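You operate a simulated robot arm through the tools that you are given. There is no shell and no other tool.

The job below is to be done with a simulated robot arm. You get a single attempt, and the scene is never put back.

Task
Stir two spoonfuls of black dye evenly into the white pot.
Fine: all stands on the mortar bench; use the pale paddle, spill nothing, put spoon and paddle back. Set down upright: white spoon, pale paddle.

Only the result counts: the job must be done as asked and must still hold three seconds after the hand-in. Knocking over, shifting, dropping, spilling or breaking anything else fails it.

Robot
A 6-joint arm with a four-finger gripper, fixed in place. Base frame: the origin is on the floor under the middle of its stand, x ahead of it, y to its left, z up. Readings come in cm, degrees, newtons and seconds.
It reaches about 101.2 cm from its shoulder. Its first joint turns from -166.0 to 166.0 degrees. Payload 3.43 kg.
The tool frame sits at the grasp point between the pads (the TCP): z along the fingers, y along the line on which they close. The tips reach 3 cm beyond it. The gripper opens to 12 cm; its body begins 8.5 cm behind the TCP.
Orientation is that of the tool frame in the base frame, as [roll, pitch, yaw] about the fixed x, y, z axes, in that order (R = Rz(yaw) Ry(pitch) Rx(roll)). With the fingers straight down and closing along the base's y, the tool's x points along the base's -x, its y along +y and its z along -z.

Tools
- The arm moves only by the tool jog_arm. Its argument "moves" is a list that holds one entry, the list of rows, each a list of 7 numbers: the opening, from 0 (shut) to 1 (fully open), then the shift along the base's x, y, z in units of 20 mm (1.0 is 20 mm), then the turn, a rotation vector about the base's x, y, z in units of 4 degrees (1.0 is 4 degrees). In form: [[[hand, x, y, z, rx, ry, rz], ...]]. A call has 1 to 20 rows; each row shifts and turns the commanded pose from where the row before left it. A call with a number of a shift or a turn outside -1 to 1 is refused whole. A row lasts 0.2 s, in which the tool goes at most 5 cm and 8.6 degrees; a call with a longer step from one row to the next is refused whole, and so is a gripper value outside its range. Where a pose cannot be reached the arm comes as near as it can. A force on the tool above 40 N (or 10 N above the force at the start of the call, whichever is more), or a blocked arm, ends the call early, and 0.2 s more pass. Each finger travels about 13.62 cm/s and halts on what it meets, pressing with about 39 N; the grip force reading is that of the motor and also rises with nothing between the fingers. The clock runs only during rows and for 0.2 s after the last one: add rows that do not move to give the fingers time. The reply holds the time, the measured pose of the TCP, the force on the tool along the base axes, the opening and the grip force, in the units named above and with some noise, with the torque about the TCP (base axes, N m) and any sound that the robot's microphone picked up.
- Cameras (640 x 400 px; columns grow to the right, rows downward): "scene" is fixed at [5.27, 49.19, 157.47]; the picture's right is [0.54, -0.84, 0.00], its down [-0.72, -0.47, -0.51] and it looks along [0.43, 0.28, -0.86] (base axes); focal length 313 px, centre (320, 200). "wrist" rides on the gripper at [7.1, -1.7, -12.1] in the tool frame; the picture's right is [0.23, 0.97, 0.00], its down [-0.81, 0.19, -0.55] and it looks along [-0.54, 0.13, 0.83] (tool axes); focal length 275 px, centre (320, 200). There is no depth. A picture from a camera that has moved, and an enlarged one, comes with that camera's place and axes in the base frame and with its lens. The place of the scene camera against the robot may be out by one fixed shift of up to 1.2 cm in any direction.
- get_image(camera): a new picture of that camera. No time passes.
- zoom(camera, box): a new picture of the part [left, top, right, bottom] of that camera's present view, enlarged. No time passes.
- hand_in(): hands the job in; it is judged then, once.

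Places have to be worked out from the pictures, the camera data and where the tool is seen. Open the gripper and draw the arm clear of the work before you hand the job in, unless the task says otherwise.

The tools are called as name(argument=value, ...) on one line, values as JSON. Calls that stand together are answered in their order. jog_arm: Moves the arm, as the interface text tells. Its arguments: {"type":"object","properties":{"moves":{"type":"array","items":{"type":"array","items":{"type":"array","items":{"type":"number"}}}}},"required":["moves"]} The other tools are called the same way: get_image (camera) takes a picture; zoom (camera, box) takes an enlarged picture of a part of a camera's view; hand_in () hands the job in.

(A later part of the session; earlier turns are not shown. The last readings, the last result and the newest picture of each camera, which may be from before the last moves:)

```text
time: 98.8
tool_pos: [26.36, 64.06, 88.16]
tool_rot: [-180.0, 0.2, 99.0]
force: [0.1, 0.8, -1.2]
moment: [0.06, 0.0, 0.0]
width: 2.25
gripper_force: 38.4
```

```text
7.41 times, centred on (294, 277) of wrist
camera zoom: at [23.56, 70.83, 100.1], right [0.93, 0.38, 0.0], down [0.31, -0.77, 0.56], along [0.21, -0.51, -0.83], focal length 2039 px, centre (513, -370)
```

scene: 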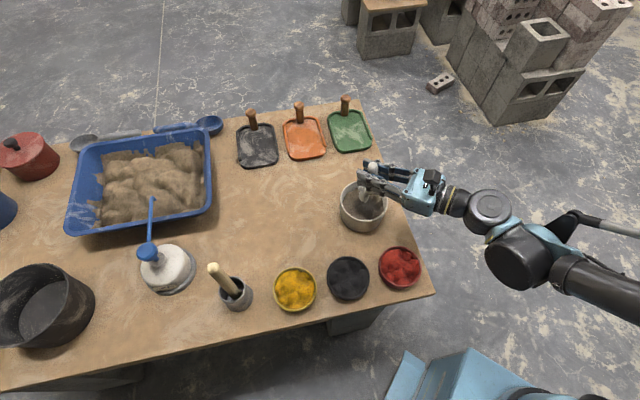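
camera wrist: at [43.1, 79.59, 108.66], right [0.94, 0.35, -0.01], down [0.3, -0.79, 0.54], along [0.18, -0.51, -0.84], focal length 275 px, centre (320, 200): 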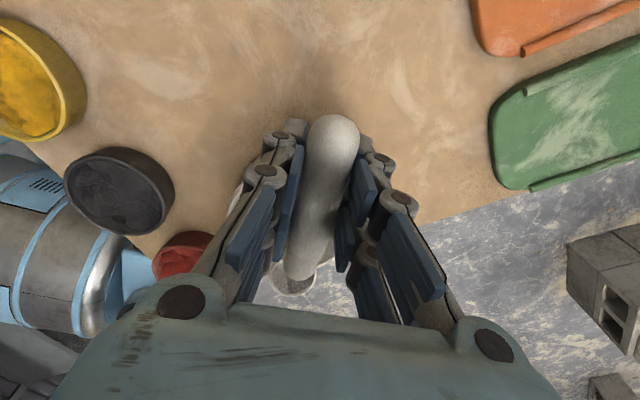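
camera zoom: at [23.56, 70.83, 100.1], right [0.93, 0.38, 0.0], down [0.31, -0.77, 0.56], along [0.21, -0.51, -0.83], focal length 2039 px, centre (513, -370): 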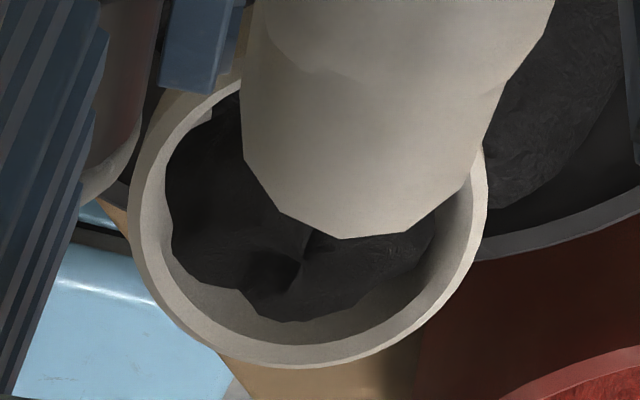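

The spoon is now about as full as the first one, with nothing outside the bowl. I'll lift gently and carry it to the pot.

jog_arm(moves=[[[0, 0, 0, 0.1, 0, 0, 0], [0, 0, 0, 0.2, 0, 0, 0], [0, 0, 0, 0.3, 0, 0, 0], [0, 0, 0, 0.4, 0, 0, 0], [0, 0, 0, 0.4, 0, 0, 0], [0, 0, 0, 0.4, 0, 0, 0], [0, 0, 0, 0.4, 0, 0, 0], [0, 0, 0, 0.4, 0, 0, 0], [0, 0, 0, 0.4, 0, 0, 0], [0, 0, 0, 0.3, 0, 0, 0], [0, 0, 0, 0.2, 0, 0, 0], [0, 0, 0, 0.1, 0, 0, 0], [0, 0, 0, 0, 0, 0, 0]]])

jog_arm(moves=[[[0, 0.156, 0.075, 0, 0, 0, 0], [0, 0.311, 0.149, 0, 0, 0, 0], [0, 0.466, 0.224, 0, 0, 0, 0], [0, 0.518, 0.249, 0, 0, 0, 0], [0, 0.518, 0.249, 0, 0, 0, 0], [0, 0.518, 0.249, 0, 0, 0, 0], [0, 0.518, 0.249, 0, 0, 0, 0], [0, 0.518, 0.249, 0, 0, 0, 0], [0, 0.518, 0.249, 0, 0, 0, 0], [0, 0.518, 0.249, 0, 0, 0, 0], [0, 0.518, 0.249, 0, 0, 0, 0], [0, 0.518, 0.249, 0, 0, 0, 0], [0, 0.518, 0.249, 0, 0, 0, 0], [0, 0.518, 0.249, 0, 0, 0, 0], [0, 0.518, 0.249, 0, 0, 0, 0], [0, 0.518, 0.249, 0, 0, 0, 0], [0, 0.518, 0.249, 0, 0, 0, 0], [0, 0.466, 0.224, 0, 0, 0, 0], [0, 0.311, 0.149, 0, 0, 0, 0], [0, 0.156, 0.075, 0, 0, 0, 0]]])

get_image(camera="scene")

zoom(camera="scene", box=[280, 140, 440, 240])

zoom(camera="scene", box=[280, 220, 440, 320])

```text
time: 101.6
tool_pos: [26.29, 63.99, 95.39]
tool_rot: [-180.0, 0.2, 98.9]
force: [-0.6, 0.3, -1.1]
moment: [0.03, 0.03, -0.03]
width: 2.25
gripper_force: 39.1
```

```text
time: 105.8
tool_pos: [44.67, 72.86, 95.43]
tool_rot: [-179.8, 0.2, 98.8]
force: [0.4, -0.5, -0.7]
moment: [0.1, 0.0, 0.01]
width: 2.25
gripper_force: 39.2
```

```text
taken
```

scene: 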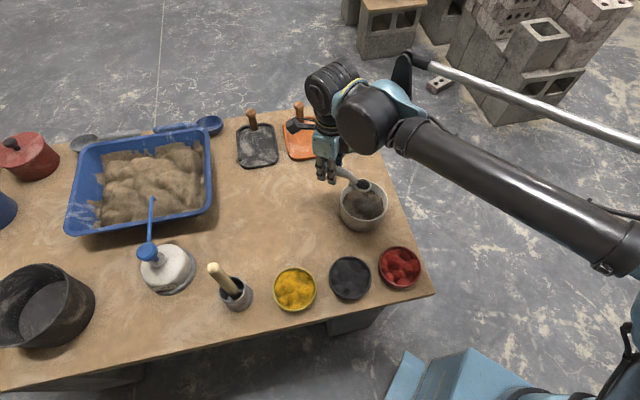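

```text
4.00 times, centred on (360, 190) of scene
camera zoom: at [5.27, 49.19, 157.47], right [0.54, -0.84, 0.0], down [-0.72, -0.47, -0.51], along [0.43, 0.28, -0.86], focal length 1253 px, centre (160, 240)
```

zoom: 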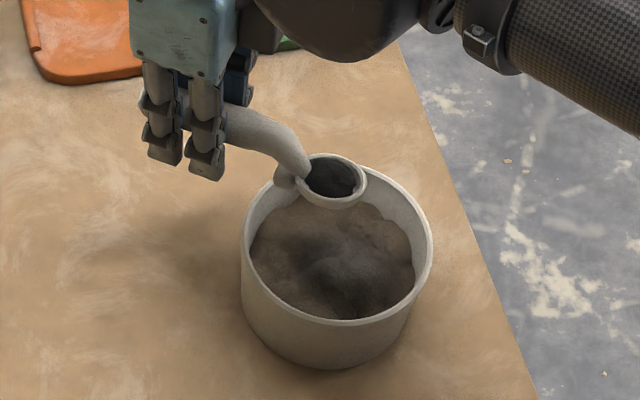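

```text
4.00 times, centred on (360, 270) of scene
camera zoom: at [5.27, 49.19, 157.47], right [0.54, -0.84, 0.0], down [-0.72, -0.47, -0.51], along [0.43, 0.28, -0.86], focal length 1253 px, centre (160, -80)
```

zoom: 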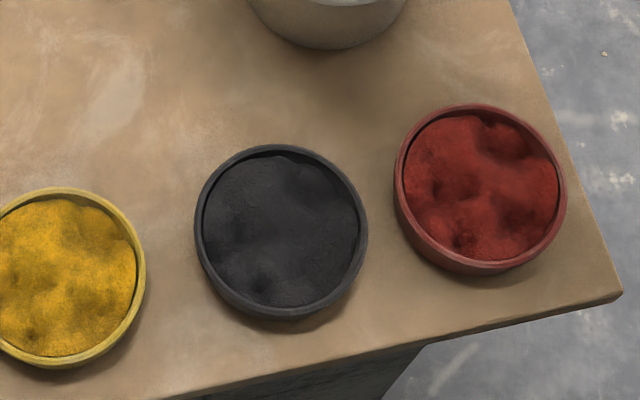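

There is no dye anywhere on the bench. I'll pour the second spoonful the same way: tip to 40°, then on to 100°.

jog_arm(moves=[[[0, 0.0127, -0.082, -0.0045, 0.494, 0.0765, 0], [0, 0.0127, -0.082, -0.0045, 0.494, 0.0765, 0], [0, 0.0127, -0.082, -0.0045, 0.494, 0.0765, 0], [0, 0.0127, -0.082, -0.0045, 0.494, 0.0765, 0], [0, 0.0127, -0.082, -0.0045, 0.494, 0.0765, 0], [0, 0.0127, -0.082, -0.0045, 0.494, 0.0765, 0], [0, 0.0127, -0.082, -0.0045, 0.494, 0.0765, 0], [0, 0.0127, -0.082, -0.0045, 0.494, 0.0765, 0], [0, 0.0127, -0.082, -0.0045, 0.494, 0.0765, 0], [0, 0.0127, -0.082, -0.0045, 0.494, 0.0765, 0], [0, 0.0187, -0.121, 0.1115, 0.494, 0.0765, 0], [0, 0.0187, -0.121, 0.1115, 0.494, 0.0765, 0], [0, 0.0187, -0.121, 0.1115, 0.494, 0.0765, 0], [0, 0.0187, -0.121, 0.1115, 0.494, 0.0765, 0], [0, 0.0187, -0.121, 0.1115, 0.494, 0.0765, 0], [0, 0.0187, -0.121, 0.1115, 0.494, 0.0765, 0], [0, 0.0187, -0.121, 0.1115, 0.494, 0.0765, 0], [0, 0.0187, -0.121, 0.1115, 0.494, 0.0765, 0], [0, 0.0187, -0.121, 0.1115, 0.494, 0.0765, 0], [0, 0.0187, -0.121, 0.1115, 0.494, 0.0765, 0]]])

jog_arm(moves=[[[0, 0.0294, -0.1896, 0.0788, 0.6175, 0.0956, 0], [0, 0.0294, -0.1896, 0.0788, 0.6175, 0.0956, 0], [0, 0.0294, -0.1896, 0.0788, 0.6175, 0.0956, 0], [0, 0.0294, -0.1896, 0.0788, 0.6175, 0.0956, 0], [0, 0.0294, -0.1896, 0.0788, 0.6175, 0.0956, 0], [0, 0.0294, -0.1896, 0.0788, 0.6175, 0.0956, 0], [0, 0.0294, -0.1896, 0.0788, 0.6175, 0.0956, 0], [0, 0.0294, -0.1896, 0.0788, 0.6175, 0.0956, 0], [0, 0.0318, -0.205, 0.009, 0.6175, 0.0956, 0], [0, 0.0318, -0.205, 0.009, 0.6175, 0.0956, 0], [0, 0.0318, -0.205, 0.009, 0.6175, 0.0956, 0], [0, 0.0318, -0.205, 0.009, 0.6175, 0.0956, 0], [0, 0.0318, -0.205, 0.009, 0.6175, 0.0956, 0], [0, 0.0318, -0.205, 0.009, 0.6175, 0.0956, 0], [0, 0.0318, -0.205, 0.009, 0.6175, 0.0956, 0], [0, 0.0318, -0.205, 0.009, 0.6175, 0.0956, 0], [0, 0, 0, 0, 0, 0, 0]]])

jog_arm(moves=[[[0, 0.0302, -0.195, -0.063, 0.6175, 0.0956, 0], [0, 0.0302, -0.195, -0.063, 0.6175, 0.0956, 0], [0, 0.0302, -0.195, -0.063, 0.6175, 0.0956, 0], [0, 0.0302, -0.195, -0.063, 0.6175, 0.0956, 0], [0, 0.0302, -0.195, -0.063, 0.6175, 0.0956, 0], [0, 0.0302, -0.195, -0.063, 0.6175, 0.0956, 0], [0, 0.0302, -0.195, -0.063, 0.6175, 0.0956, 0], [0, 0.0302, -0.195, -0.063, 0.6175, 0.0956, 0], [0, 0, 0, 0, 0, 0, 0], [0, 0, 0, 0, 0, 0, 0]]])

zoom(camera="scene", box=[320, 155, 420, 235])

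zoom(camera="wrist", box=[220, 210, 380, 310])

```text
time: 110.0
tool_pos: [45.33, 68.88, 97.43]
tool_rot: [179.9, -39.8, 98.8]
force: [0.0, 0.0, -1.4]
moment: [0.05, 0.04, -0.01]
width: 2.26
gripper_force: 38.6
```

```text
time: 113.6
tool_pos: [46.23, 62.6, 98.86]
tool_rot: [179.7, -79.9, 99.2]
force: [0.9, 0.5, -1.1]
moment: [-0.01, 0.03, -0.01]
width: 2.25
gripper_force: 38.7
```

```text
time: 115.8
tool_pos: [46.7, 59.56, 97.85]
tool_rot: [0.3, -80.1, -81.7]
force: [0.6, 0.0, -0.4]
moment: [-0.04, -0.03, -0.01]
width: 2.25
gripper_force: 38.8
```

```text
5.00 times, centred on (370, 195) of scene
camera zoom: at [5.27, 49.19, 157.47], right [0.54, -0.84, 0.0], down [-0.72, -0.47, -0.51], along [0.43, 0.28, -0.86], focal length 1567 px, centre (70, 225)
```

zoom: 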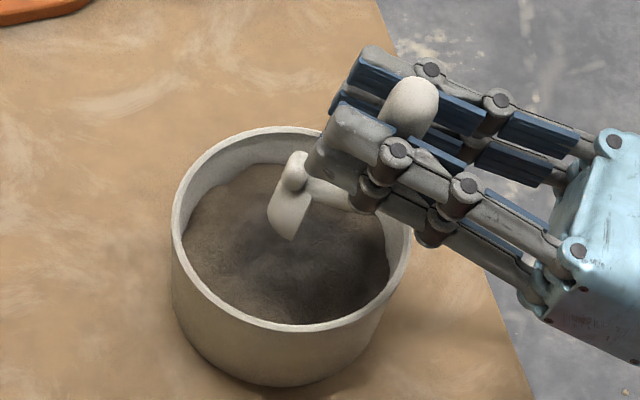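

```text
4.00 times, centred on (300, 260) of wrist
camera zoom: at [47.08, 46.16, 102.73], right [0.97, 0.11, 0.23], down [0.25, -0.37, -0.89], along [-0.01, 0.92, -0.39], focal length 1101 px, centre (400, -40)
```

zoom: 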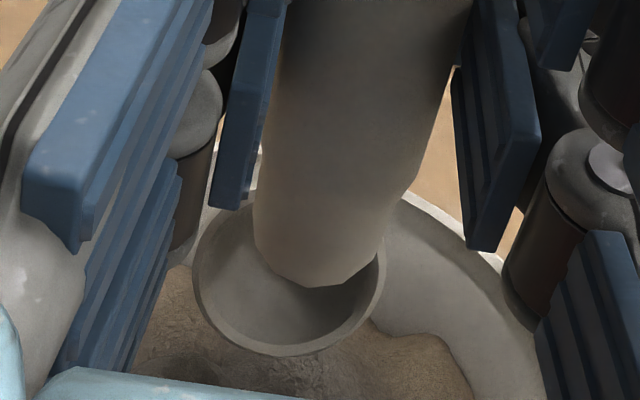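

Both spoonfuls are in the pot and the spoon is empty. I'll bring it back to level above the pot.

jog_arm(moves=[[[0, -0.0484, 0.312, 0.1, -0.988, -0.153, 0], [0, -0.0484, 0.312, 0.1, -0.988, -0.153, 0], [0, -0.0484, 0.312, 0.1, -0.988, -0.153, 0], [0, -0.0484, 0.312, 0.1, -0.988, -0.153, 0], [0, -0.0484, 0.312, 0.1, -0.988, -0.153, 0], [0, -0.0508, 0.328, 0.05, -0.988, -0.153, 0], [0, -0.0508, 0.328, 0.05, -0.988, -0.153, 0], [0, -0.0508, 0.328, 0.05, -0.988, -0.153, 0], [0, -0.0508, 0.328, 0.05, -0.988, -0.153, 0], [0, -0.0508, 0.328, 0.05, -0.988, -0.153, 0], [0, -0.047, 0.3033, -0.1, -0.988, -0.153, 0], [0, -0.047, 0.3033, -0.1, -0.988, -0.153, 0], [0, -0.047, 0.3033, -0.1, -0.988, -0.153, 0], [0, -0.047, 0.3033, -0.1, -0.988, -0.153, 0], [0, -0.047, 0.3033, -0.1, -0.988, -0.153, 0], [0, -0.0375, 0.242, -0.18, -0.988, -0.153, 0], [0, -0.0375, 0.242, -0.18, -0.988, -0.153, 0], [0, -0.0375, 0.242, -0.18, -0.988, -0.153, 0], [0, -0.0375, 0.242, -0.18, -0.988, -0.153, 0], [0, -0.0375, 0.242, -0.18, -0.988, -0.153, 0]]])

jog_arm(moves=[[[0, -0.0254, 0.164, 0.02, -0.988, -0.153, 0], [0, -0.0254, 0.164, 0.02, -0.988, -0.153, 0], [0, -0.0254, 0.164, 0.02, -0.988, -0.153, 0], [0, -0.0254, 0.164, 0.02, -0.988, -0.153, 0], [0, -0.0254, 0.164, 0.02, -0.988, -0.153, 0], [0, 0, 0, 0, 0, 0, 0], [0, 0, 0, 0, 0, 0, 0]]])

zoom(camera="scene", box=[280, 140, 440, 240])

zoom(camera="wrist", box=[262, 250, 326, 304])

```text
time: 120.0
tool_pos: [44.67, 71.49, 96.57]
tool_rot: [-180.0, -19.9, 98.9]
force: [-0.1, 0.0, -0.4]
moment: [0.07, 0.01, 0.01]
width: 2.25
gripper_force: 38.8
```

```text
time: 121.6
tool_pos: [44.68, 73.1, 96.7]
tool_rot: [-180.0, 0.1, 98.9]
force: [-0.2, 0.0, -0.8]
moment: [0.06, 0.0, -0.01]
width: 2.28
gripper_force: 38.9
```

```text
4.00 times, centred on (360, 190) of scene
camera zoom: at [5.27, 49.19, 157.47], right [0.54, -0.84, 0.0], down [-0.72, -0.47, -0.51], along [0.43, 0.28, -0.86], focal length 1253 px, centre (160, 240)
```

zoom: 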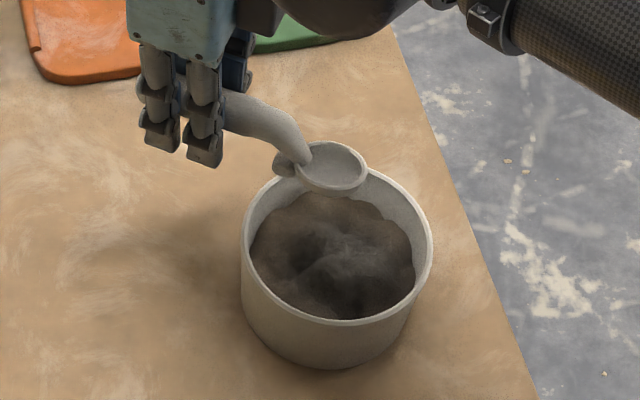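

```text
7.41 times, centred on (294, 277) of wrist
camera zoom: at [41.85, 79.71, 108.71], right [0.93, 0.38, 0.0], down [0.32, -0.77, 0.55], along [0.21, -0.51, -0.83], focal length 2039 px, centre (513, -370)
```

zoom: 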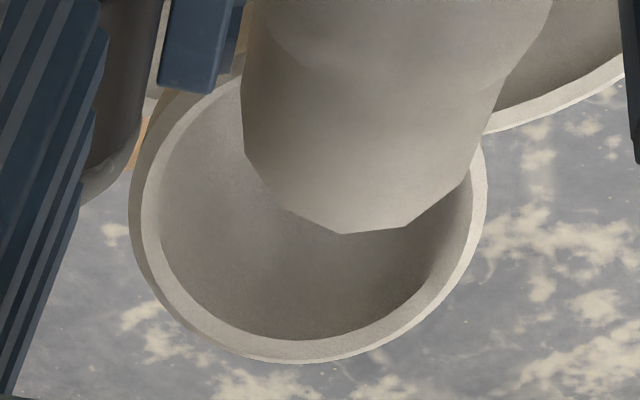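

The spoon is clean. I'll carry it back above its home spot, turning to yaw 134.8°.

jog_arm(moves=[[[0, -0.461, 0.1417, 0, 0, 0, 0.4986], [0, -0.461, 0.1417, 0, 0, 0, 0.4986], [0, -0.461, 0.1417, 0, 0, 0, 0.4986], [0, -0.461, 0.1417, 0, 0, 0, 0.4986], [0, -0.461, 0.1417, 0, 0, 0, 0.4986], [0, -0.461, 0.1417, 0, 0, 0, 0.4986], [0, -0.461, 0.1417, 0, 0, 0, 0.4986], [0, -0.461, 0.1417, 0, 0, 0, 0.4986], [0, -0.461, 0.1417, 0, 0, 0, 0.4986], [0, -0.461, 0.1417, 0, 0, 0, 0.4986], [0, -0.461, 0.1417, 0, 0, 0, 0.4986], [0, -0.461, 0.1417, 0, 0, 0, 0.4986], [0, -0.461, 0.1417, 0, 0, 0, 0.4986], [0, -0.461, 0.1417, 0, 0, 0, 0.4986], [0, -0.461, 0.1417, 0, 0, 0, 0.4986], [0, -0.461, 0.1417, 0, 0, 0, 0.4986], [0, -0.461, 0.1417, 0, 0, 0, 0.4986], [0, -0.461, 0.1417, 0, 0, 0, 0.4986], [0, 0, 0, 0, 0, 0, 0], [0, 0, 0, 0, 0, 0, 0]]])

get_image(camera="wrist")

zoom(camera="scene", box=[300, 150, 440, 240])

```text
time: 125.8
tool_pos: [28.02, 78.0, 96.92]
tool_rot: [180.0, -0.1, 134.7]
force: [-0.3, -0.3, -1.2]
moment: [0.04, 0.05, -0.01]
width: 2.25
gripper_force: 39.3
```

```text
taken
camera wrist: at [21.88, 81.81, 108.8], right [0.53, 0.85, 0.0], down [0.71, -0.44, 0.55], along [0.47, -0.29, -0.83], focal length 275 px, centre (320, 200)
```

wrist: 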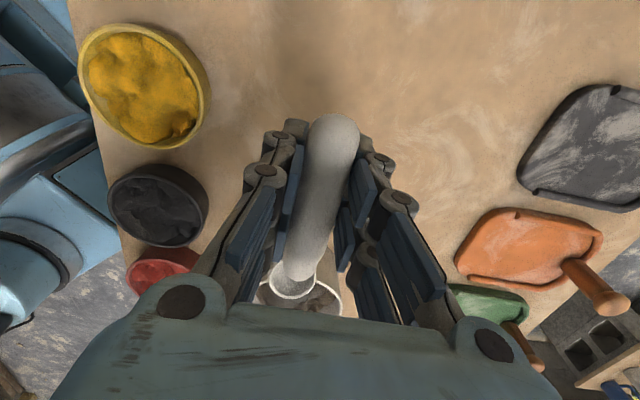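

```text
4.44 times, centred on (370, 195) of scene
camera zoom: at [5.27, 49.19, 157.47], right [0.54, -0.84, 0.0], down [-0.72, -0.47, -0.51], along [0.43, 0.28, -0.86], focal length 1392 px, centre (98, 222)
```

zoom: 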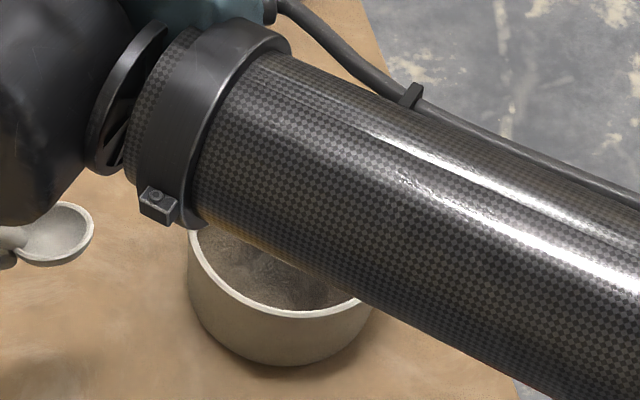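

I'm above the home spot. I'll descend to just above the bench, then ease down while watching the force.

jog_arm(moves=[[[0, 0.001, 0.01, -0.4, 0, 0, 0], [0, 0.001, 0.01, -0.6, 0, 0, 0], [0, 0.001, 0.01, -0.7, 0, 0, 0], [0, 0.001, 0.01, -0.7, 0, 0, 0], [0, 0.001, 0.01, -0.7, 0, 0, 0], [0, 0.001, 0.01, -0.7, 0, 0, 0], [0, 0.001, 0.01, -0.7, 0, 0, 0], [0, 0.001, 0.01, -0.6, 0, 0, 0], [0, 0.001, 0.01, -0.5, 0, 0, 0], [0, 0.001, 0.01, -0.3, 0, 0, 0], [0, 0, 0, -0.2, 0, 0, 0], [0, 0, 0, 0, 0, 0, 0], [0, 0, 0, 0, 0, 0, 0]]])

get_image(camera="wrist")

```text
time: 128.6
tool_pos: [27.99, 78.41, 84.63]
tool_rot: [-180.0, 0.1, 134.7]
force: [1.0, 0.8, -1.1]
moment: [0.0, 0.05, 0.02]
width: 2.25
gripper_force: 39.0
```

```text
taken
camera wrist: at [21.84, 82.13, 96.55], right [0.53, 0.85, 0.0], down [0.71, -0.44, 0.55], along [0.47, -0.29, -0.83], focal length 275 px, centre (320, 200)
```

wrist: 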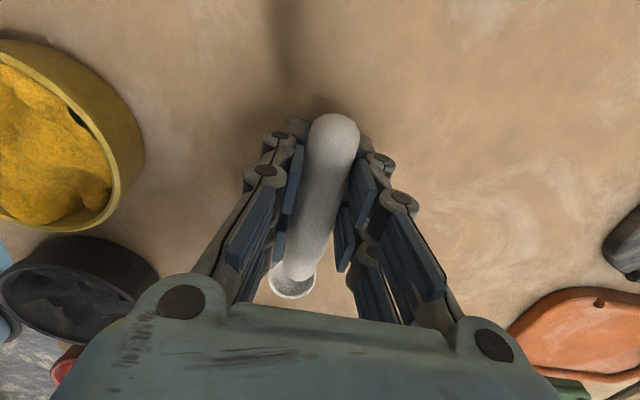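

It's about 4 mm above the bench. I'll ease down in 1 mm steps until contact shows.

jog_arm(moves=[[[0, 0, 0, -0.05, 0, 0, 0], [0, 0, 0, -0.05, 0, 0, 0], [0, 0, 0, -0.05, 0, 0, 0], [0, 0, 0, 0, 0, 0, 0]]])

```text
time: 129.6
tool_pos: [28.07, 78.23, 84.17]
tool_rot: [-180.0, 0.0, 134.7]
force: [-0.1, 1.1, -1.0]
moment: [0.06, 0.09, 0.03]
width: 2.26
gripper_force: 39.1
```

There's no contact yet, so I'll go slightly lower.

jog_arm(moves=[[[0, 0, 0, -0.04, 0, 0, 0], [0, 0, 0, -0.04, 0, 0, 0], [0, 0, 0, 0, 0, 0, 0]]])

zoom(camera="wrist", box=[240, 200, 340, 310])

```text
time: 130.4
tool_pos: [28.16, 78.36, 84.17]
tool_rot: [179.9, 0.1, 134.7]
force: [-0.4, 0.5, -1.1]
moment: [0.06, 0.06, -0.02]
width: 2.25
gripper_force: 39.5
```

```text
3.64 times, centred on (290, 255) of wrist
camera zoom: at [21.86, 82.01, 96.11], right [0.53, 0.85, 0.0], down [0.71, -0.44, 0.55], along [0.47, -0.29, -0.83], focal length 1001 px, centre (429, 0)
```

zoom: 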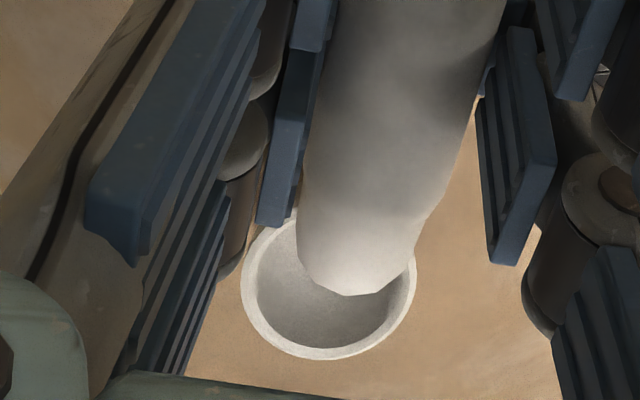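

Still no contact force, so I'll lower another 2 mm gently.

jog_arm(moves=[[[0, 0, 0, -0.05, 0, 0, 0], [0, 0, 0, -0.05, 0, 0, 0], [0, 0, 0, 0, 0, 0, 0]]])

```text
time: 131.2
tool_pos: [28.03, 78.28, 83.94]
tool_rot: [-180.0, 0.0, 134.7]
force: [0.0, 0.1, -1.4]
moment: [0.05, 0.04, 0.01]
width: 2.24
gripper_force: 39.7
```

No contact yet. Fingertips are at about 80.9, so I'll go down 2 mm more in small steps.

jog_arm(moves=[[[0, 0, 0, -0.04, 0, 0, 0], [0, 0, 0, -0.04, 0, 0, 0], [0, 0, 0, -0.02, 0, 0, 0], [0, 0, 0, 0, 0, 0, 0]]])

```text
time: 132.2
tool_pos: [28.04, 78.37, 83.68]
tool_rot: [180.0, 0.0, 134.7]
force: [0.0, 0.4, -1.0]
moment: [0.02, 0.05, 0.01]
width: 2.26
gripper_force: 38.6
```

I'll check the spoon's height over the bench from the scene view.

zoom(camera="scene", box=[250, 200, 350, 262])

zoom(camera="wrist", box=[240, 100, 400, 310])

```text
6.40 times, centred on (300, 231) of scene
camera zoom: at [5.27, 49.19, 157.47], right [0.54, -0.84, 0.0], down [-0.72, -0.47, -0.51], along [0.43, 0.28, -0.86], focal length 2005 px, centre (448, 2)
```

zoom: 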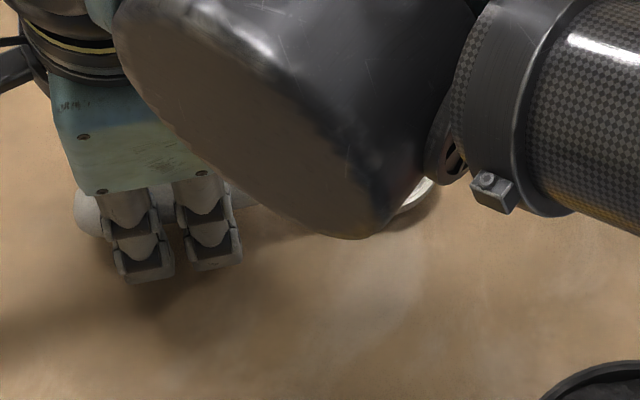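

```text
1.90 times, centred on (320, 205) of wrist
camera zoom: at [21.86, 82.06, 95.71], right [0.53, 0.85, 0.0], down [0.71, -0.44, 0.55], along [0.47, -0.29, -0.83], focal length 524 px, centre (320, 190)
```

zoom: 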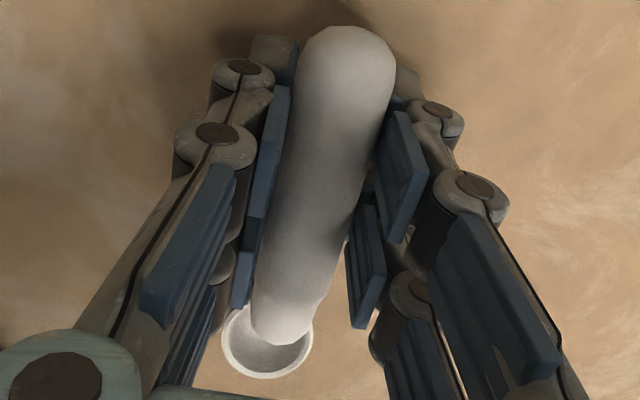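

Comparing in-hand views, the spoon rotated about 4° bowl-up in the grip during the first dip. I'll raise 6 mm and tilt the tool 4.2° nose-down, so the spoon sits at its original attitude, then lower to contact.

jog_arm(moves=[[[0, 0, 0, 0.2, 0, 0, 0], [0, 0, 0, 0.15, 0, 0, 0], [0, 0, 0, 0, 0.25, 0.246, 0], [0, 0, 0, 0, 0.25, 0.246, 0], [0, 0, 0, 0, 0.25, 0.246, 0], [0, 0, 0, 0, 0, 0, 0], [0, 0, 0, 0, 0, 0, 0]]])

jog_arm(moves=[[[0, 0, 0, -0.05, 0, 0, 0], [0, 0, 0, -0.05, 0, 0, 0], [0, 0, 0, 0, 0, 0, 0]]])

```text
time: 133.8
tool_pos: [28.03, 78.23, 84.53]
tool_rot: [180.0, -4.2, 134.6]
force: [0.7, 0.5, -1.4]
moment: [0.05, 0.04, 0.0]
width: 2.25
gripper_force: 38.2
```

```text
time: 134.6
tool_pos: [28.12, 78.34, 84.2]
tool_rot: [180.0, -4.2, 134.7]
force: [-0.1, 0.2, -1.1]
moment: [0.02, 0.08, -0.01]
width: 2.26
gripper_force: 39.2
```

No contact yet at 84.2. I'll continue down in 0.5–1 mm steps.

jog_arm(moves=[[[0, 0, 0, -0.03, 0, 0, 0], [0, 0, 0, -0.03, 0, 0, 0], [0, 0, 0, 0, 0, 0, 0]]])

jog_arm(moves=[[[0, 0, 0, -0.03, 0, 0, 0], [0, 0, 0, -0.03, 0, 0, 0], [0, 0, 0, 0, 0, 0, 0]]])

```text
time: 135.4
tool_pos: [28.06, 78.16, 84.21]
tool_rot: [-180.0, -4.2, 134.7]
force: [1.0, 0.9, 2.5]
moment: [-0.15, -0.18, 0.03]
width: 2.22
gripper_force: 39.0
```

```text
time: 136.2
tool_pos: [27.85, 78.2, 84.05]
tool_rot: [180.0, -4.2, 134.7]
force: [3.4, 2.0, 12.7]
moment: [-0.73, -0.87, 0.38]
width: 2.26
gripper_force: 38.4
```

Contact is confirmed at 12.7 N. I'll relieve it slightly, then open the fingers gently.

jog_arm(moves=[[[0, 0, 0, 0.03, 0, 0, 0], [0, 0, 0, 0, 0, 0, 0]]])

jog_arm(moves=[[[0.2, 0, 0, 0, 0, 0, 0], [0.22, 0, 0, 0, 0, 0, 0], [0.26, 0, 0, 0, 0, 0, 0], [0.32, 0, 0, 0, 0, 0, 0], [0.4, 0, 0, 0, 0, 0, 0], [0.5, 0, 0, 0, 0, 0, 0], [0.5, 0, 0, 0, 0, 0, 0]]])

get_image(camera="wrist")

```text
time: 136.8
tool_pos: [27.84, 78.28, 84.0]
tool_rot: [-179.9, -4.3, 134.6]
force: [2.7, -1.4, 5.6]
moment: [-0.43, -0.45, 0.05]
width: 2.26
gripper_force: 38.8
```

```text
time: 138.4
tool_pos: [27.79, 78.4, 84.02]
tool_rot: [-179.9, -4.2, 134.7]
force: [0.0, -0.8, 0.1]
moment: [0.0, 0.02, 0.01]
width: 5.99
gripper_force: 0.1
```

```text
taken
camera wrist: at [22.36, 81.42, 96.49], right [0.53, 0.85, 0.02], down [0.73, -0.47, 0.49], along [0.43, -0.25, -0.87], focal length 275 px, centre (320, 200)
```

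wrist: 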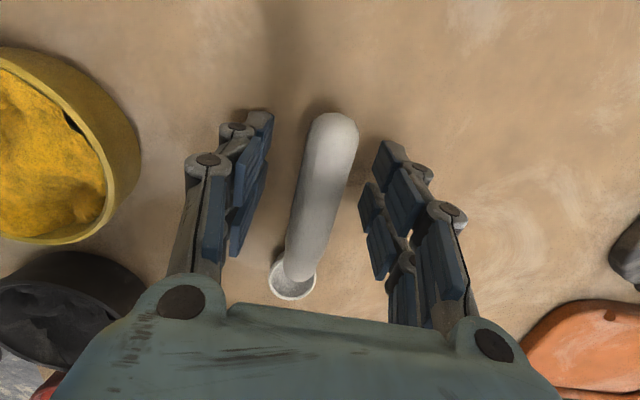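

The spoon is free and upright. I'll retreat straight up with the fingers open, then check it.

jog_arm(moves=[[[0.5, 0, 0, 0.3, 0, 0, 0], [0.5, 0, 0, 0.5, 0, 0, 0], [0.5, 0, 0, 0.8, 0, 0, 0], [0.5, 0, 0, 0.8, 0, 0, 0], [0.5, 0, 0, 0.8, 0, 0, 0], [0.5, 0, 0, 0.8, 0, 0, 0], [0.5, 0, 0, 0.8, -0.25, -0.246, 0], [0.5, 0, 0, 0.8, -0.25, -0.246, 0], [0.5, 0, 0, 0.8, -0.25, -0.246, 0], [0.5, 0, 0, 0.8, 0, 0, 0], [0.5, 0, 0, 0.5, 0, 0, 0], [0.5, 0, 0, 0, 0, 0, 0]]])

get_image(camera="wrist")

zoom(camera="wrist", box=[250, 40, 400, 200])

```text
time: 141.0
tool_pos: [28.1, 78.23, 99.3]
tool_rot: [-180.0, 0.0, 134.8]
force: [-0.2, -0.2, -0.4]
moment: [0.0, 0.0, -0.02]
width: 6.0
gripper_force: 0.0
```

```text
taken
camera wrist: at [21.79, 82.04, 111.33], right [0.53, 0.85, 0.0], down [0.71, -0.44, 0.55], along [0.47, -0.29, -0.83], focal length 275 px, centre (320, 200)
```

wrist: 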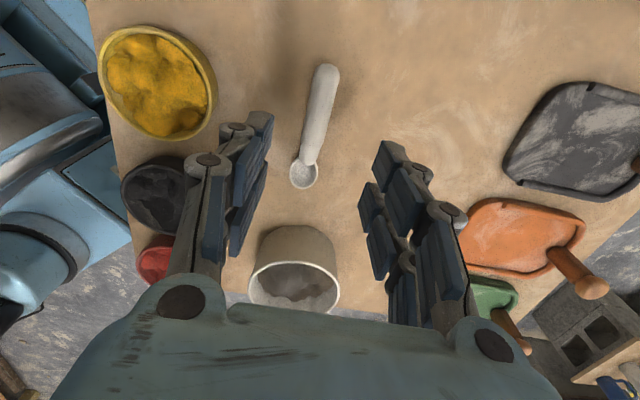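

```text
2.50 times, centred on (325, 120) of wrist
camera zoom: at [21.79, 82.04, 111.33], right [0.53, 0.85, 0.0], down [0.71, -0.44, 0.55], along [0.47, -0.29, -0.83], focal length 688 px, centre (308, 400)
```

zoom: 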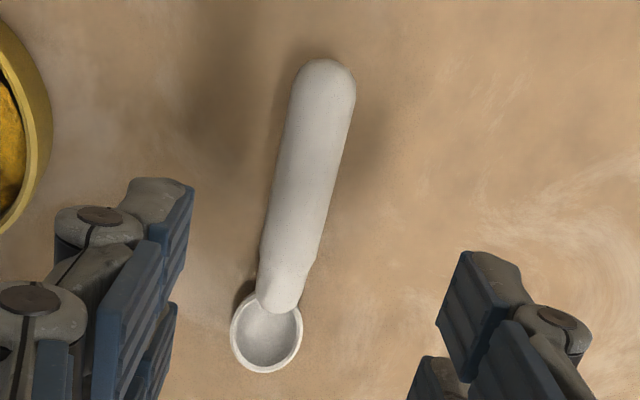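

The spoon is back in its original pose, upright. Next is the paddle: I'll rise and move for a clear view of it and its cup from a new angle.

jog_arm(moves=[[[0.6, 0, 0, 0.9, 0, 0, 0], [0.6, 0, 0, 0.9, 0, 0, 0], [0.6, 0, 0, 0.9, 0, 0, 0], [0.6, 0, 0, 0.9, 0, 0, 0], [0.6, 0, 0, 0.9, 0, 0, 0], [0.6, -0.95, -0.114, 0.35, 0, 0, 0.807], [0.6, -0.95, -0.114, 0.35, 0, 0, 0.807], [0.6, -0.95, -0.114, 0.35, 0, 0, 0.807], [0.6, -0.95, -0.114, 0.35, 0, 0, 0.807], [0.6, -0.95, -0.114, 0.35, 0, 0, 0.807], [0.6, -0.95, -0.114, 0.35, 0, 0, 0.807], [0.6, -0.95, -0.114, 0.35, 0, 0, 0.807], [0.6, -0.95, -0.114, 0.35, 0, 0, 0.807], [0.6, -0.95, -0.114, 0.35, 0, 0, 0.807], [0.6, -0.95, -0.114, 0.35, 0, 0, 0.807], [0.6, -0.95, -0.114, 0.35, 0, 0, 0.807], [0.6, -0.95, -0.114, 0.35, 0, 0, 0.807], [0.6, -0.95, -0.114, 0.35, 0, 0, 0.807], [0.6, -0.95, -0.114, 0.35, 0, 0, 0.807], [0.6, 0, 0, 0, 0, 0, 0]]])

get_image(camera="wrist")

get_image(camera="scene")

```text
time: 145.2
tool_pos: [1.35, 75.07, 118.23]
tool_rot: [179.9, 0.0, 179.9]
force: [0.0, 0.7, 0.5]
moment: [-0.01, 0.0, -0.03]
width: 7.2
gripper_force: 0.0
```

```text
taken
camera wrist: at [-5.74, 73.25, 130.22], right [-0.23, 0.97, 0.0], down [0.81, 0.19, 0.55], along [0.54, 0.13, -0.83], focal length 275 px, centre (320, 200)
```

wrist: 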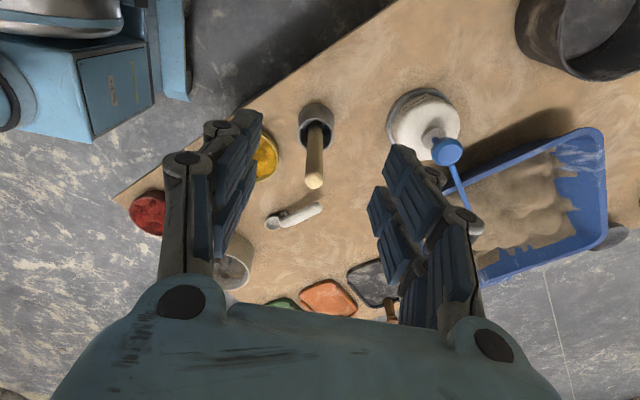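

```text
taken
```

scene: 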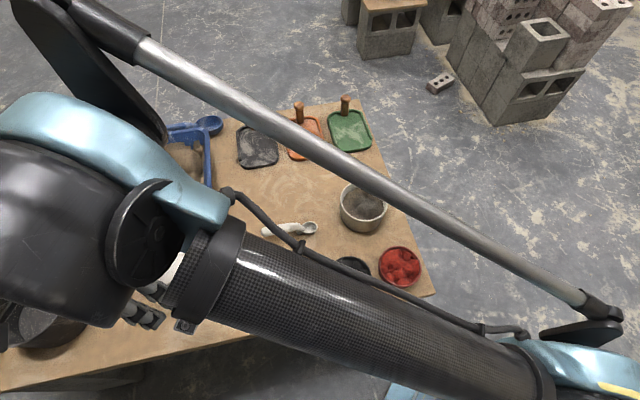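

zoom(camera="wrist", box=[270, 90, 370, 200])

```text
3.64 times, centred on (320, 145) of wrist
camera zoom: at [-5.74, 73.25, 130.22], right [-0.23, 0.97, 0.0], down [0.81, 0.19, 0.55], along [0.54, 0.13, -0.83], focal length 1001 px, centre (320, 400)
```

zoom: 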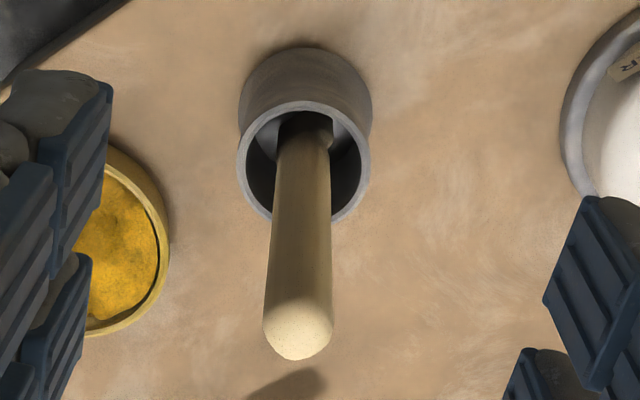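

The paddle stands vertical at about (9.9, 76.3) with its top near z≈102.5, in a cup with rim z≈87. I'll position directly above it with the fingers open and verify alignment.

jog_arm(moves=[[[0.6, 0.53, 0.08, -0.5, 0, 0, 0], [0.6, 0.53, 0.08, -0.5, 0, 0, 0], [0.6, 0.53, 0.08, -0.5, 0, 0, 0], [0.6, 0.53, 0.08, -0.5, 0, 0, 0], [0.6, 0.53, 0.08, -0.5, 0, 0, 0], [0.6, 0.53, 0.08, -0.5, 0, 0, 0], [0.6, 0.53, 0.08, -0.5, 0, 0, 0], [0.6, 0.53, 0.08, -0.5, 0, 0, 0], [0.6, 0, 0, 0, 0, 0, 0], [0.6, 0, 0, 0, 0, 0, 0]]])

get_image(camera="wrist")

get_image(camera="scene")

```text
time: 147.4
tool_pos: [9.93, 76.49, 110.29]
tool_rot: [179.9, 0.0, 180.0]
force: [0.4, -0.5, 0.3]
moment: [0.01, -0.01, 0.02]
width: 7.19
gripper_force: 0.1
```

```text
taken
camera wrist: at [2.77, 74.52, 122.18], right [-0.23, 0.97, 0.0], down [0.81, 0.19, 0.55], along [0.54, 0.13, -0.83], focal length 275 px, centre (320, 200)
```

wrist: 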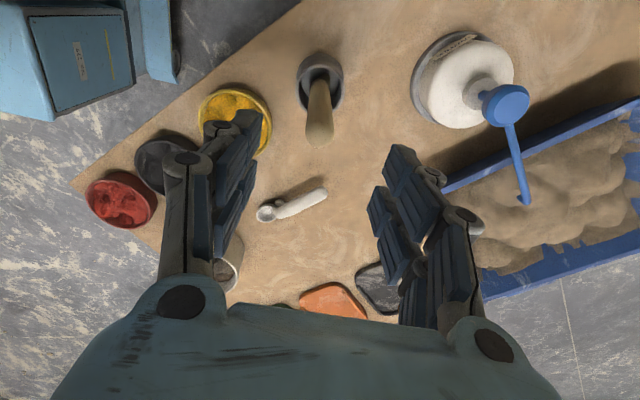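

```text
taken
```

scene: 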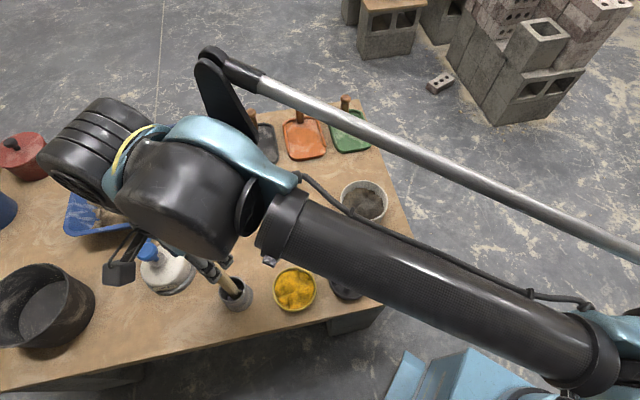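

The paddle top appears exactly where expected beneath the tool. I'll zoom in for a finer check before descending.

zoom(camera="wrist", box=[270, 40, 370, 160])

```text
3.33 times, centred on (320, 100) of wrist
camera zoom: at [2.77, 74.52, 122.18], right [-0.23, 0.97, 0.0], down [0.81, 0.19, 0.55], along [0.54, 0.13, -0.83], focal length 918 px, centre (320, 533)
```

zoom: 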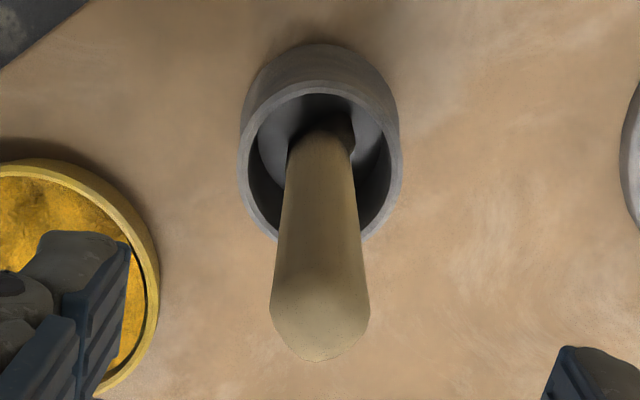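

The paddle axis is at about (10.1, 76.35) and 2.3 cm thick. I'll descend to z≈98 with the fingers straddling the handle.

jog_arm(moves=[[[0.6, 0.005, -0.004, -0.44, 0, 0, 0], [0.6, 0.005, -0.004, -0.44, 0, 0, 0], [0.6, 0.005, -0.004, -0.44, 0, 0, 0], [0.6, 0.005, -0.004, -0.44, 0, 0, 0], [0.6, 0.005, -0.004, -0.44, 0, 0, 0], [0.6, 0.005, -0.004, -0.44, 0, 0, 0], [0.6, 0.005, -0.004, -0.44, 0, 0, 0], [0.6, 0.005, -0.004, -0.44, 0, 0, 0], [0.6, 0.005, -0.004, -0.44, 0, 0, 0], [0.6, 0.005, -0.004, -0.44, 0, 0, 0], [0.6, 0.005, -0.004, -0.44, 0, 0, 0], [0.6, 0.005, -0.004, -0.44, 0, 0, 0], [0.6, 0.005, -0.004, -0.44, 0, 0, 0], [0.6, 0.005, -0.004, -0.42, 0, 0, 0], [0.6, 0, 0, 0, 0, 0, 0], [0.6, 0, 0, 0, 0, 0, 0]]])

get_image(camera="wrist")

zoom(camera="scene", box=[180, 230, 290, 320])

```text
time: 150.8
tool_pos: [9.97, 76.23, 98.08]
tool_rot: [180.0, -0.1, 180.0]
force: [-0.1, -0.3, -0.8]
moment: [-0.02, 0.0, 0.04]
width: 7.18
gripper_force: 0.1
```

```text
taken
camera wrist: at [2.82, 74.45, 110.01], right [-0.23, 0.97, 0.0], down [0.81, 0.19, 0.55], along [0.54, 0.13, -0.83], focal length 275 px, centre (320, 200)
```

wrist: 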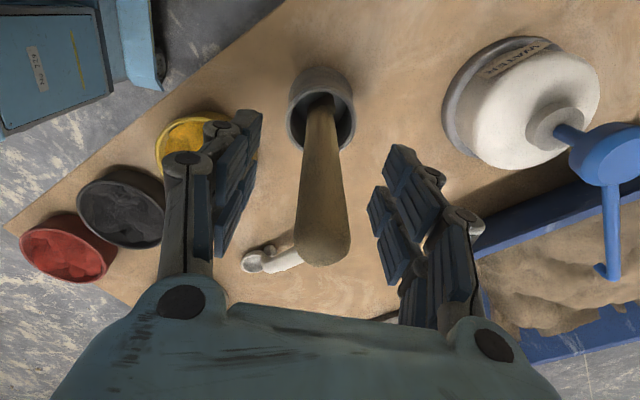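

```text
4.44 times, centred on (235, 275) of scene
camera zoom: at [5.27, 49.19, 157.47], right [0.54, -0.84, 0.0], down [-0.72, -0.47, -0.51], along [0.43, 0.28, -0.86], focal length 1392 px, centre (698, -133)
```

zoom: 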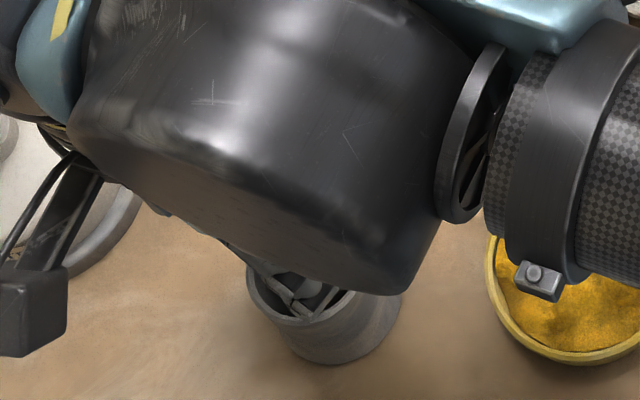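

The handle sits centred between the fingers. I'll close the grip.

jog_arm(moves=[[[0.4, 0, 0, 0, 0, 0, 0], [0.3, 0, 0, 0, 0, 0, 0], [0.25, 0, 0, 0, 0, 0, 0], [0.2, 0, 0, 0, 0, 0, 0], [0.1, 0, 0, 0, 0, 0, 0], [0, 0, 0, 0, 0, 0, 0], [0, 0, 0, 0, 0, 0, 0], [0, 0, 0, 0, 0, 0, 0]]])

get_image(camera="wrist")

```text
time: 152.6
tool_pos: [9.86, 76.32, 98.13]
tool_rot: [180.0, 0.0, -180.0]
force: [0.9, -0.3, 0.2]
moment: [0.0, -0.01, -0.04]
width: 2.04
gripper_force: 39.0
```

```text
taken
camera wrist: at [2.82, 74.45, 110.02], right [-0.23, 0.97, 0.0], down [0.81, 0.19, 0.55], along [0.54, 0.13, -0.83], focal length 275 px, centre (320, 200)
```

wrist: 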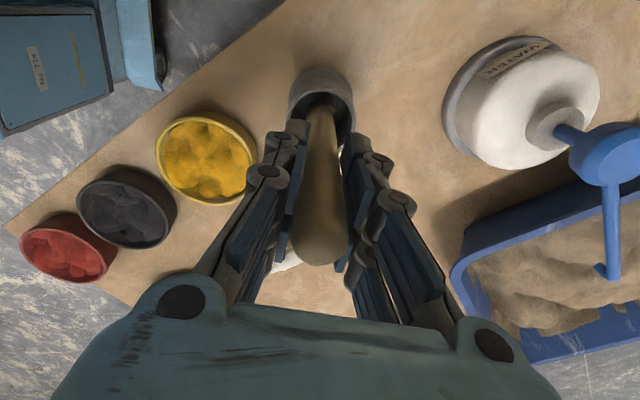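

The paddle is gripped at 2.04 cm. Its home pose is TCP (9.95, 76.3, 98.1), yaw 180. I'll lift it slowly straight out of the cup.

jog_arm(moves=[[[0, 0, 0, 0.1, 0, 0, 0], [0, 0, 0, 0.2, 0, 0, 0], [0, 0, 0, 0.3, 0, 0, 0], [0, 0, 0, 0.3, 0, 0, 0], [0, 0, 0, 0.3, 0, 0, 0], [0, 0, 0, 0.3, 0, 0, 0], [0, 0, 0, 0.3, 0, 0, 0], [0, 0, 0, 0.3, 0, 0, 0], [0, 0, 0, 0, 0, 0, 0]]])

get_image(camera="wrist")

zoom(camera="scene", box=[180, 230, 290, 320])

```text
time: 154.6
tool_pos: [10.16, 76.24, 102.23]
tool_rot: [179.9, 0.0, -180.0]
force: [0.2, 0.2, -0.7]
moment: [-0.01, -0.03, -0.02]
width: 2.05
gripper_force: 39.4
```

```text
taken
camera wrist: at [3.01, 74.34, 114.18], right [-0.23, 0.97, 0.0], down [0.81, 0.19, 0.55], along [0.54, 0.13, -0.83], focal length 275 px, centre (320, 200)
```

wrist: 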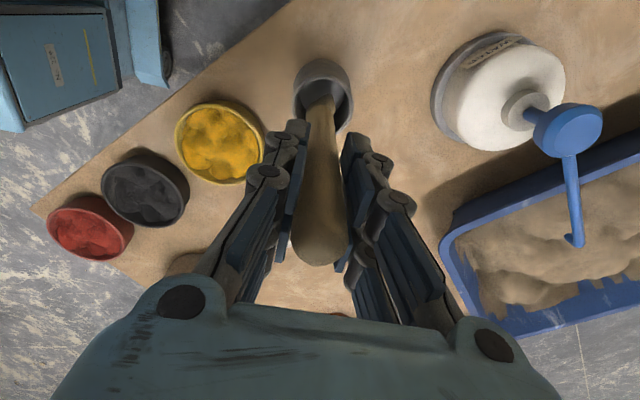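

```text
4.44 times, centred on (235, 275) of scene
camera zoom: at [5.27, 49.19, 157.47], right [0.54, -0.84, 0.0], down [-0.72, -0.47, -0.51], along [0.43, 0.28, -0.86], focal length 1392 px, centre (698, -133)
```

zoom: 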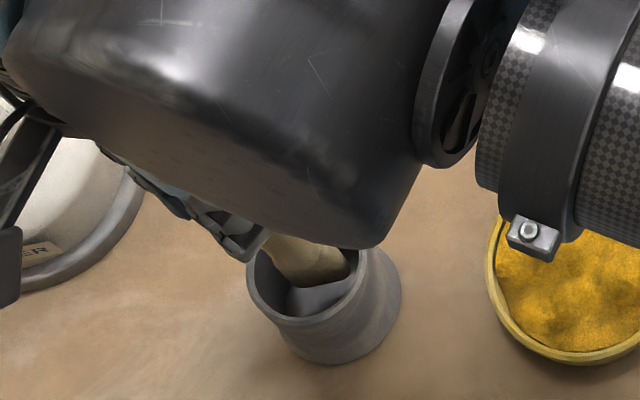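

The cup stays put as the paddle rises. I'll continue up to clear the rim fully.

jog_arm(moves=[[[0, 0, 0, 0.4, 0, 0, 0], [0, 0, 0, 0.5, 0, 0, 0], [0, 0, 0, 0.5, 0, 0, 0], [0, 0, 0, 0.5, 0, 0, 0], [0, 0, 0, 0.5, 0, 0, 0], [0, 0, 0, 0.5, 0, 0, 0], [0, 0, 0, 0.5, 0, 0, 0], [0, 0, 0, 0.5, 0, 0, 0], [0, 0, 0, 0.4, 0, 0, 0], [0, 0, 0, 0.3, 0, 0, 0], [0, 0, 0, 0, 0, 0, 0]]])

get_image(camera="wrist")

zoom(camera="scene", box=[150, 200, 310, 320])

```text
time: 157.0
tool_pos: [10.08, 76.17, 111.35]
tool_rot: [-179.9, 0.0, -180.0]
force: [-0.6, -0.1, -0.8]
moment: [-0.05, 0.03, -0.04]
width: 2.05
gripper_force: 39.2
```

```text
taken
camera wrist: at [2.98, 74.43, 123.3], right [-0.23, 0.97, 0.0], down [0.81, 0.19, 0.55], along [0.54, 0.13, -0.83], focal length 275 px, centre (320, 200)
```

wrist: 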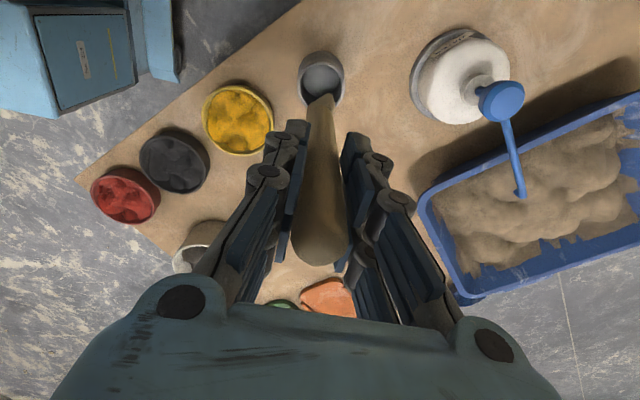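

```text
3.33 times, centred on (230, 260) of scene
camera zoom: at [5.27, 49.19, 157.47], right [0.54, -0.84, 0.0], down [-0.72, -0.47, -0.51], along [0.43, 0.28, -0.86], focal length 1044 px, centre (620, 0)
```

zoom: 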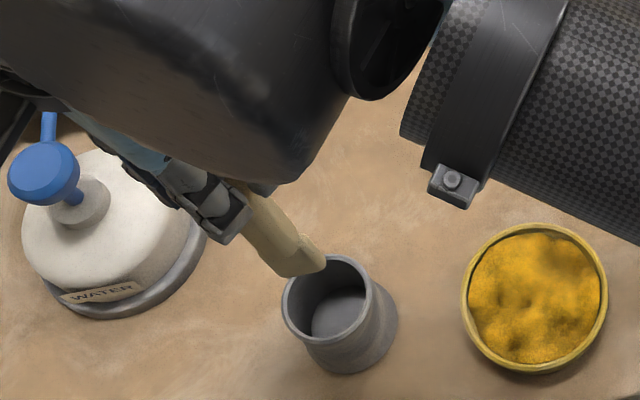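

The paddle's lower end is about 17 cm below the TCP and clear of the cup. I'll carry it across to above the pot at this height.

jog_arm(moves=[[[0, 0.5, -0.19, 0, 0, 0, 0], [0, 0.8, -0.3, 0, 0, 0, 0], [0, 0.95, -0.35, 0, 0, 0, 0], [0, 0.95, -0.35, 0, 0, 0, 0], [0, 0.95, -0.35, 0, 0, 0, 0], [0, 0.95, -0.35, 0, 0, 0, 0], [0, 0.95, -0.35, 0, 0, 0, 0], [0, 0.95, -0.35, 0, 0, 0, 0], [0, 0.95, -0.35, 0, 0, 0, 0], [0, 0.95, -0.35, 0, 0, 0, 0], [0, 0.95, -0.35, 0, 0, 0, 0], [0, 0.95, -0.35, 0, 0, 0, 0], [0, 0.95, -0.35, 0, 0, 0, 0], [0, 0.95, -0.35, 0, 0, 0, 0], [0, 0.95, -0.35, 0, 0, 0, 0], [0, 0.95, -0.35, 0, 0, 0, 0], [0, 0.95, -0.35, 0, 0, 0, 0], [0, 0.95, -0.36, 0, 0, 0, 0], [0, 0.9, -0.34, 0, 0, 0, 0], [0, 0.65, -0.27, 0, 0, 0, 0]]])

get_image(camera="wrist")

get_image(camera="scene")

zoom(camera="scene", box=[300, 130, 440, 240])

```text
time: 161.2
tool_pos: [46.05, 62.88, 111.26]
tool_rot: [-180.0, 0.0, 179.9]
force: [0.9, 0.2, -0.4]
moment: [0.0, 0.01, 0.02]
width: 2.03
gripper_force: 39.3
```

```text
taken
camera wrist: at [38.96, 61.06, 123.25], right [-0.23, 0.97, 0.0], down [0.81, 0.19, 0.55], along [0.54, 0.13, -0.83], focal length 275 px, centre (320, 200)
```

wrist: 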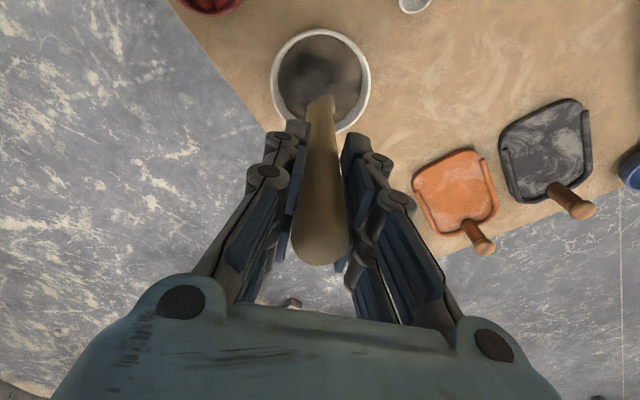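

```text
taken
```

scene: 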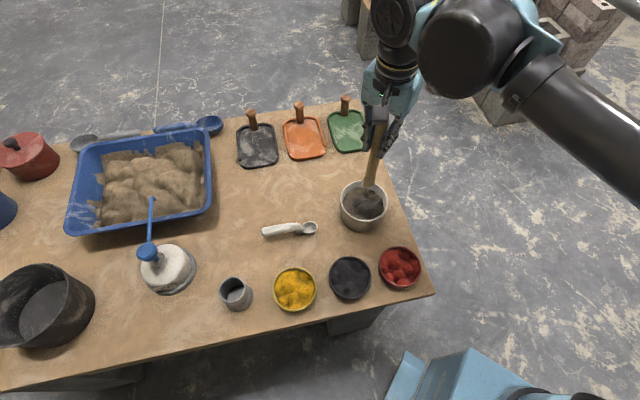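

```text
3.64 times, centred on (370, 185) of scene
camera zoom: at [5.27, 49.19, 157.47], right [0.54, -0.84, 0.0], down [-0.72, -0.47, -0.51], along [0.43, 0.28, -0.86], focal length 1139 px, centre (138, 254)
```

zoom: 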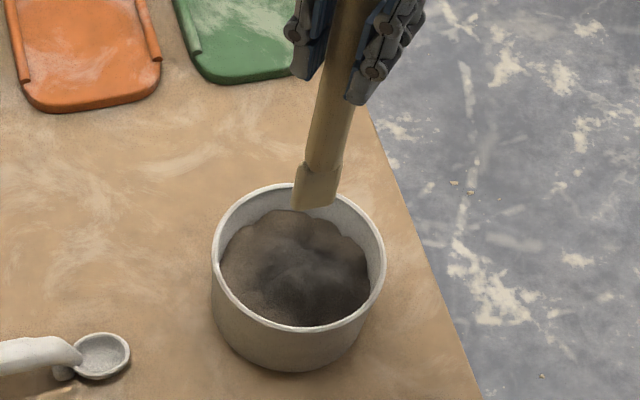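

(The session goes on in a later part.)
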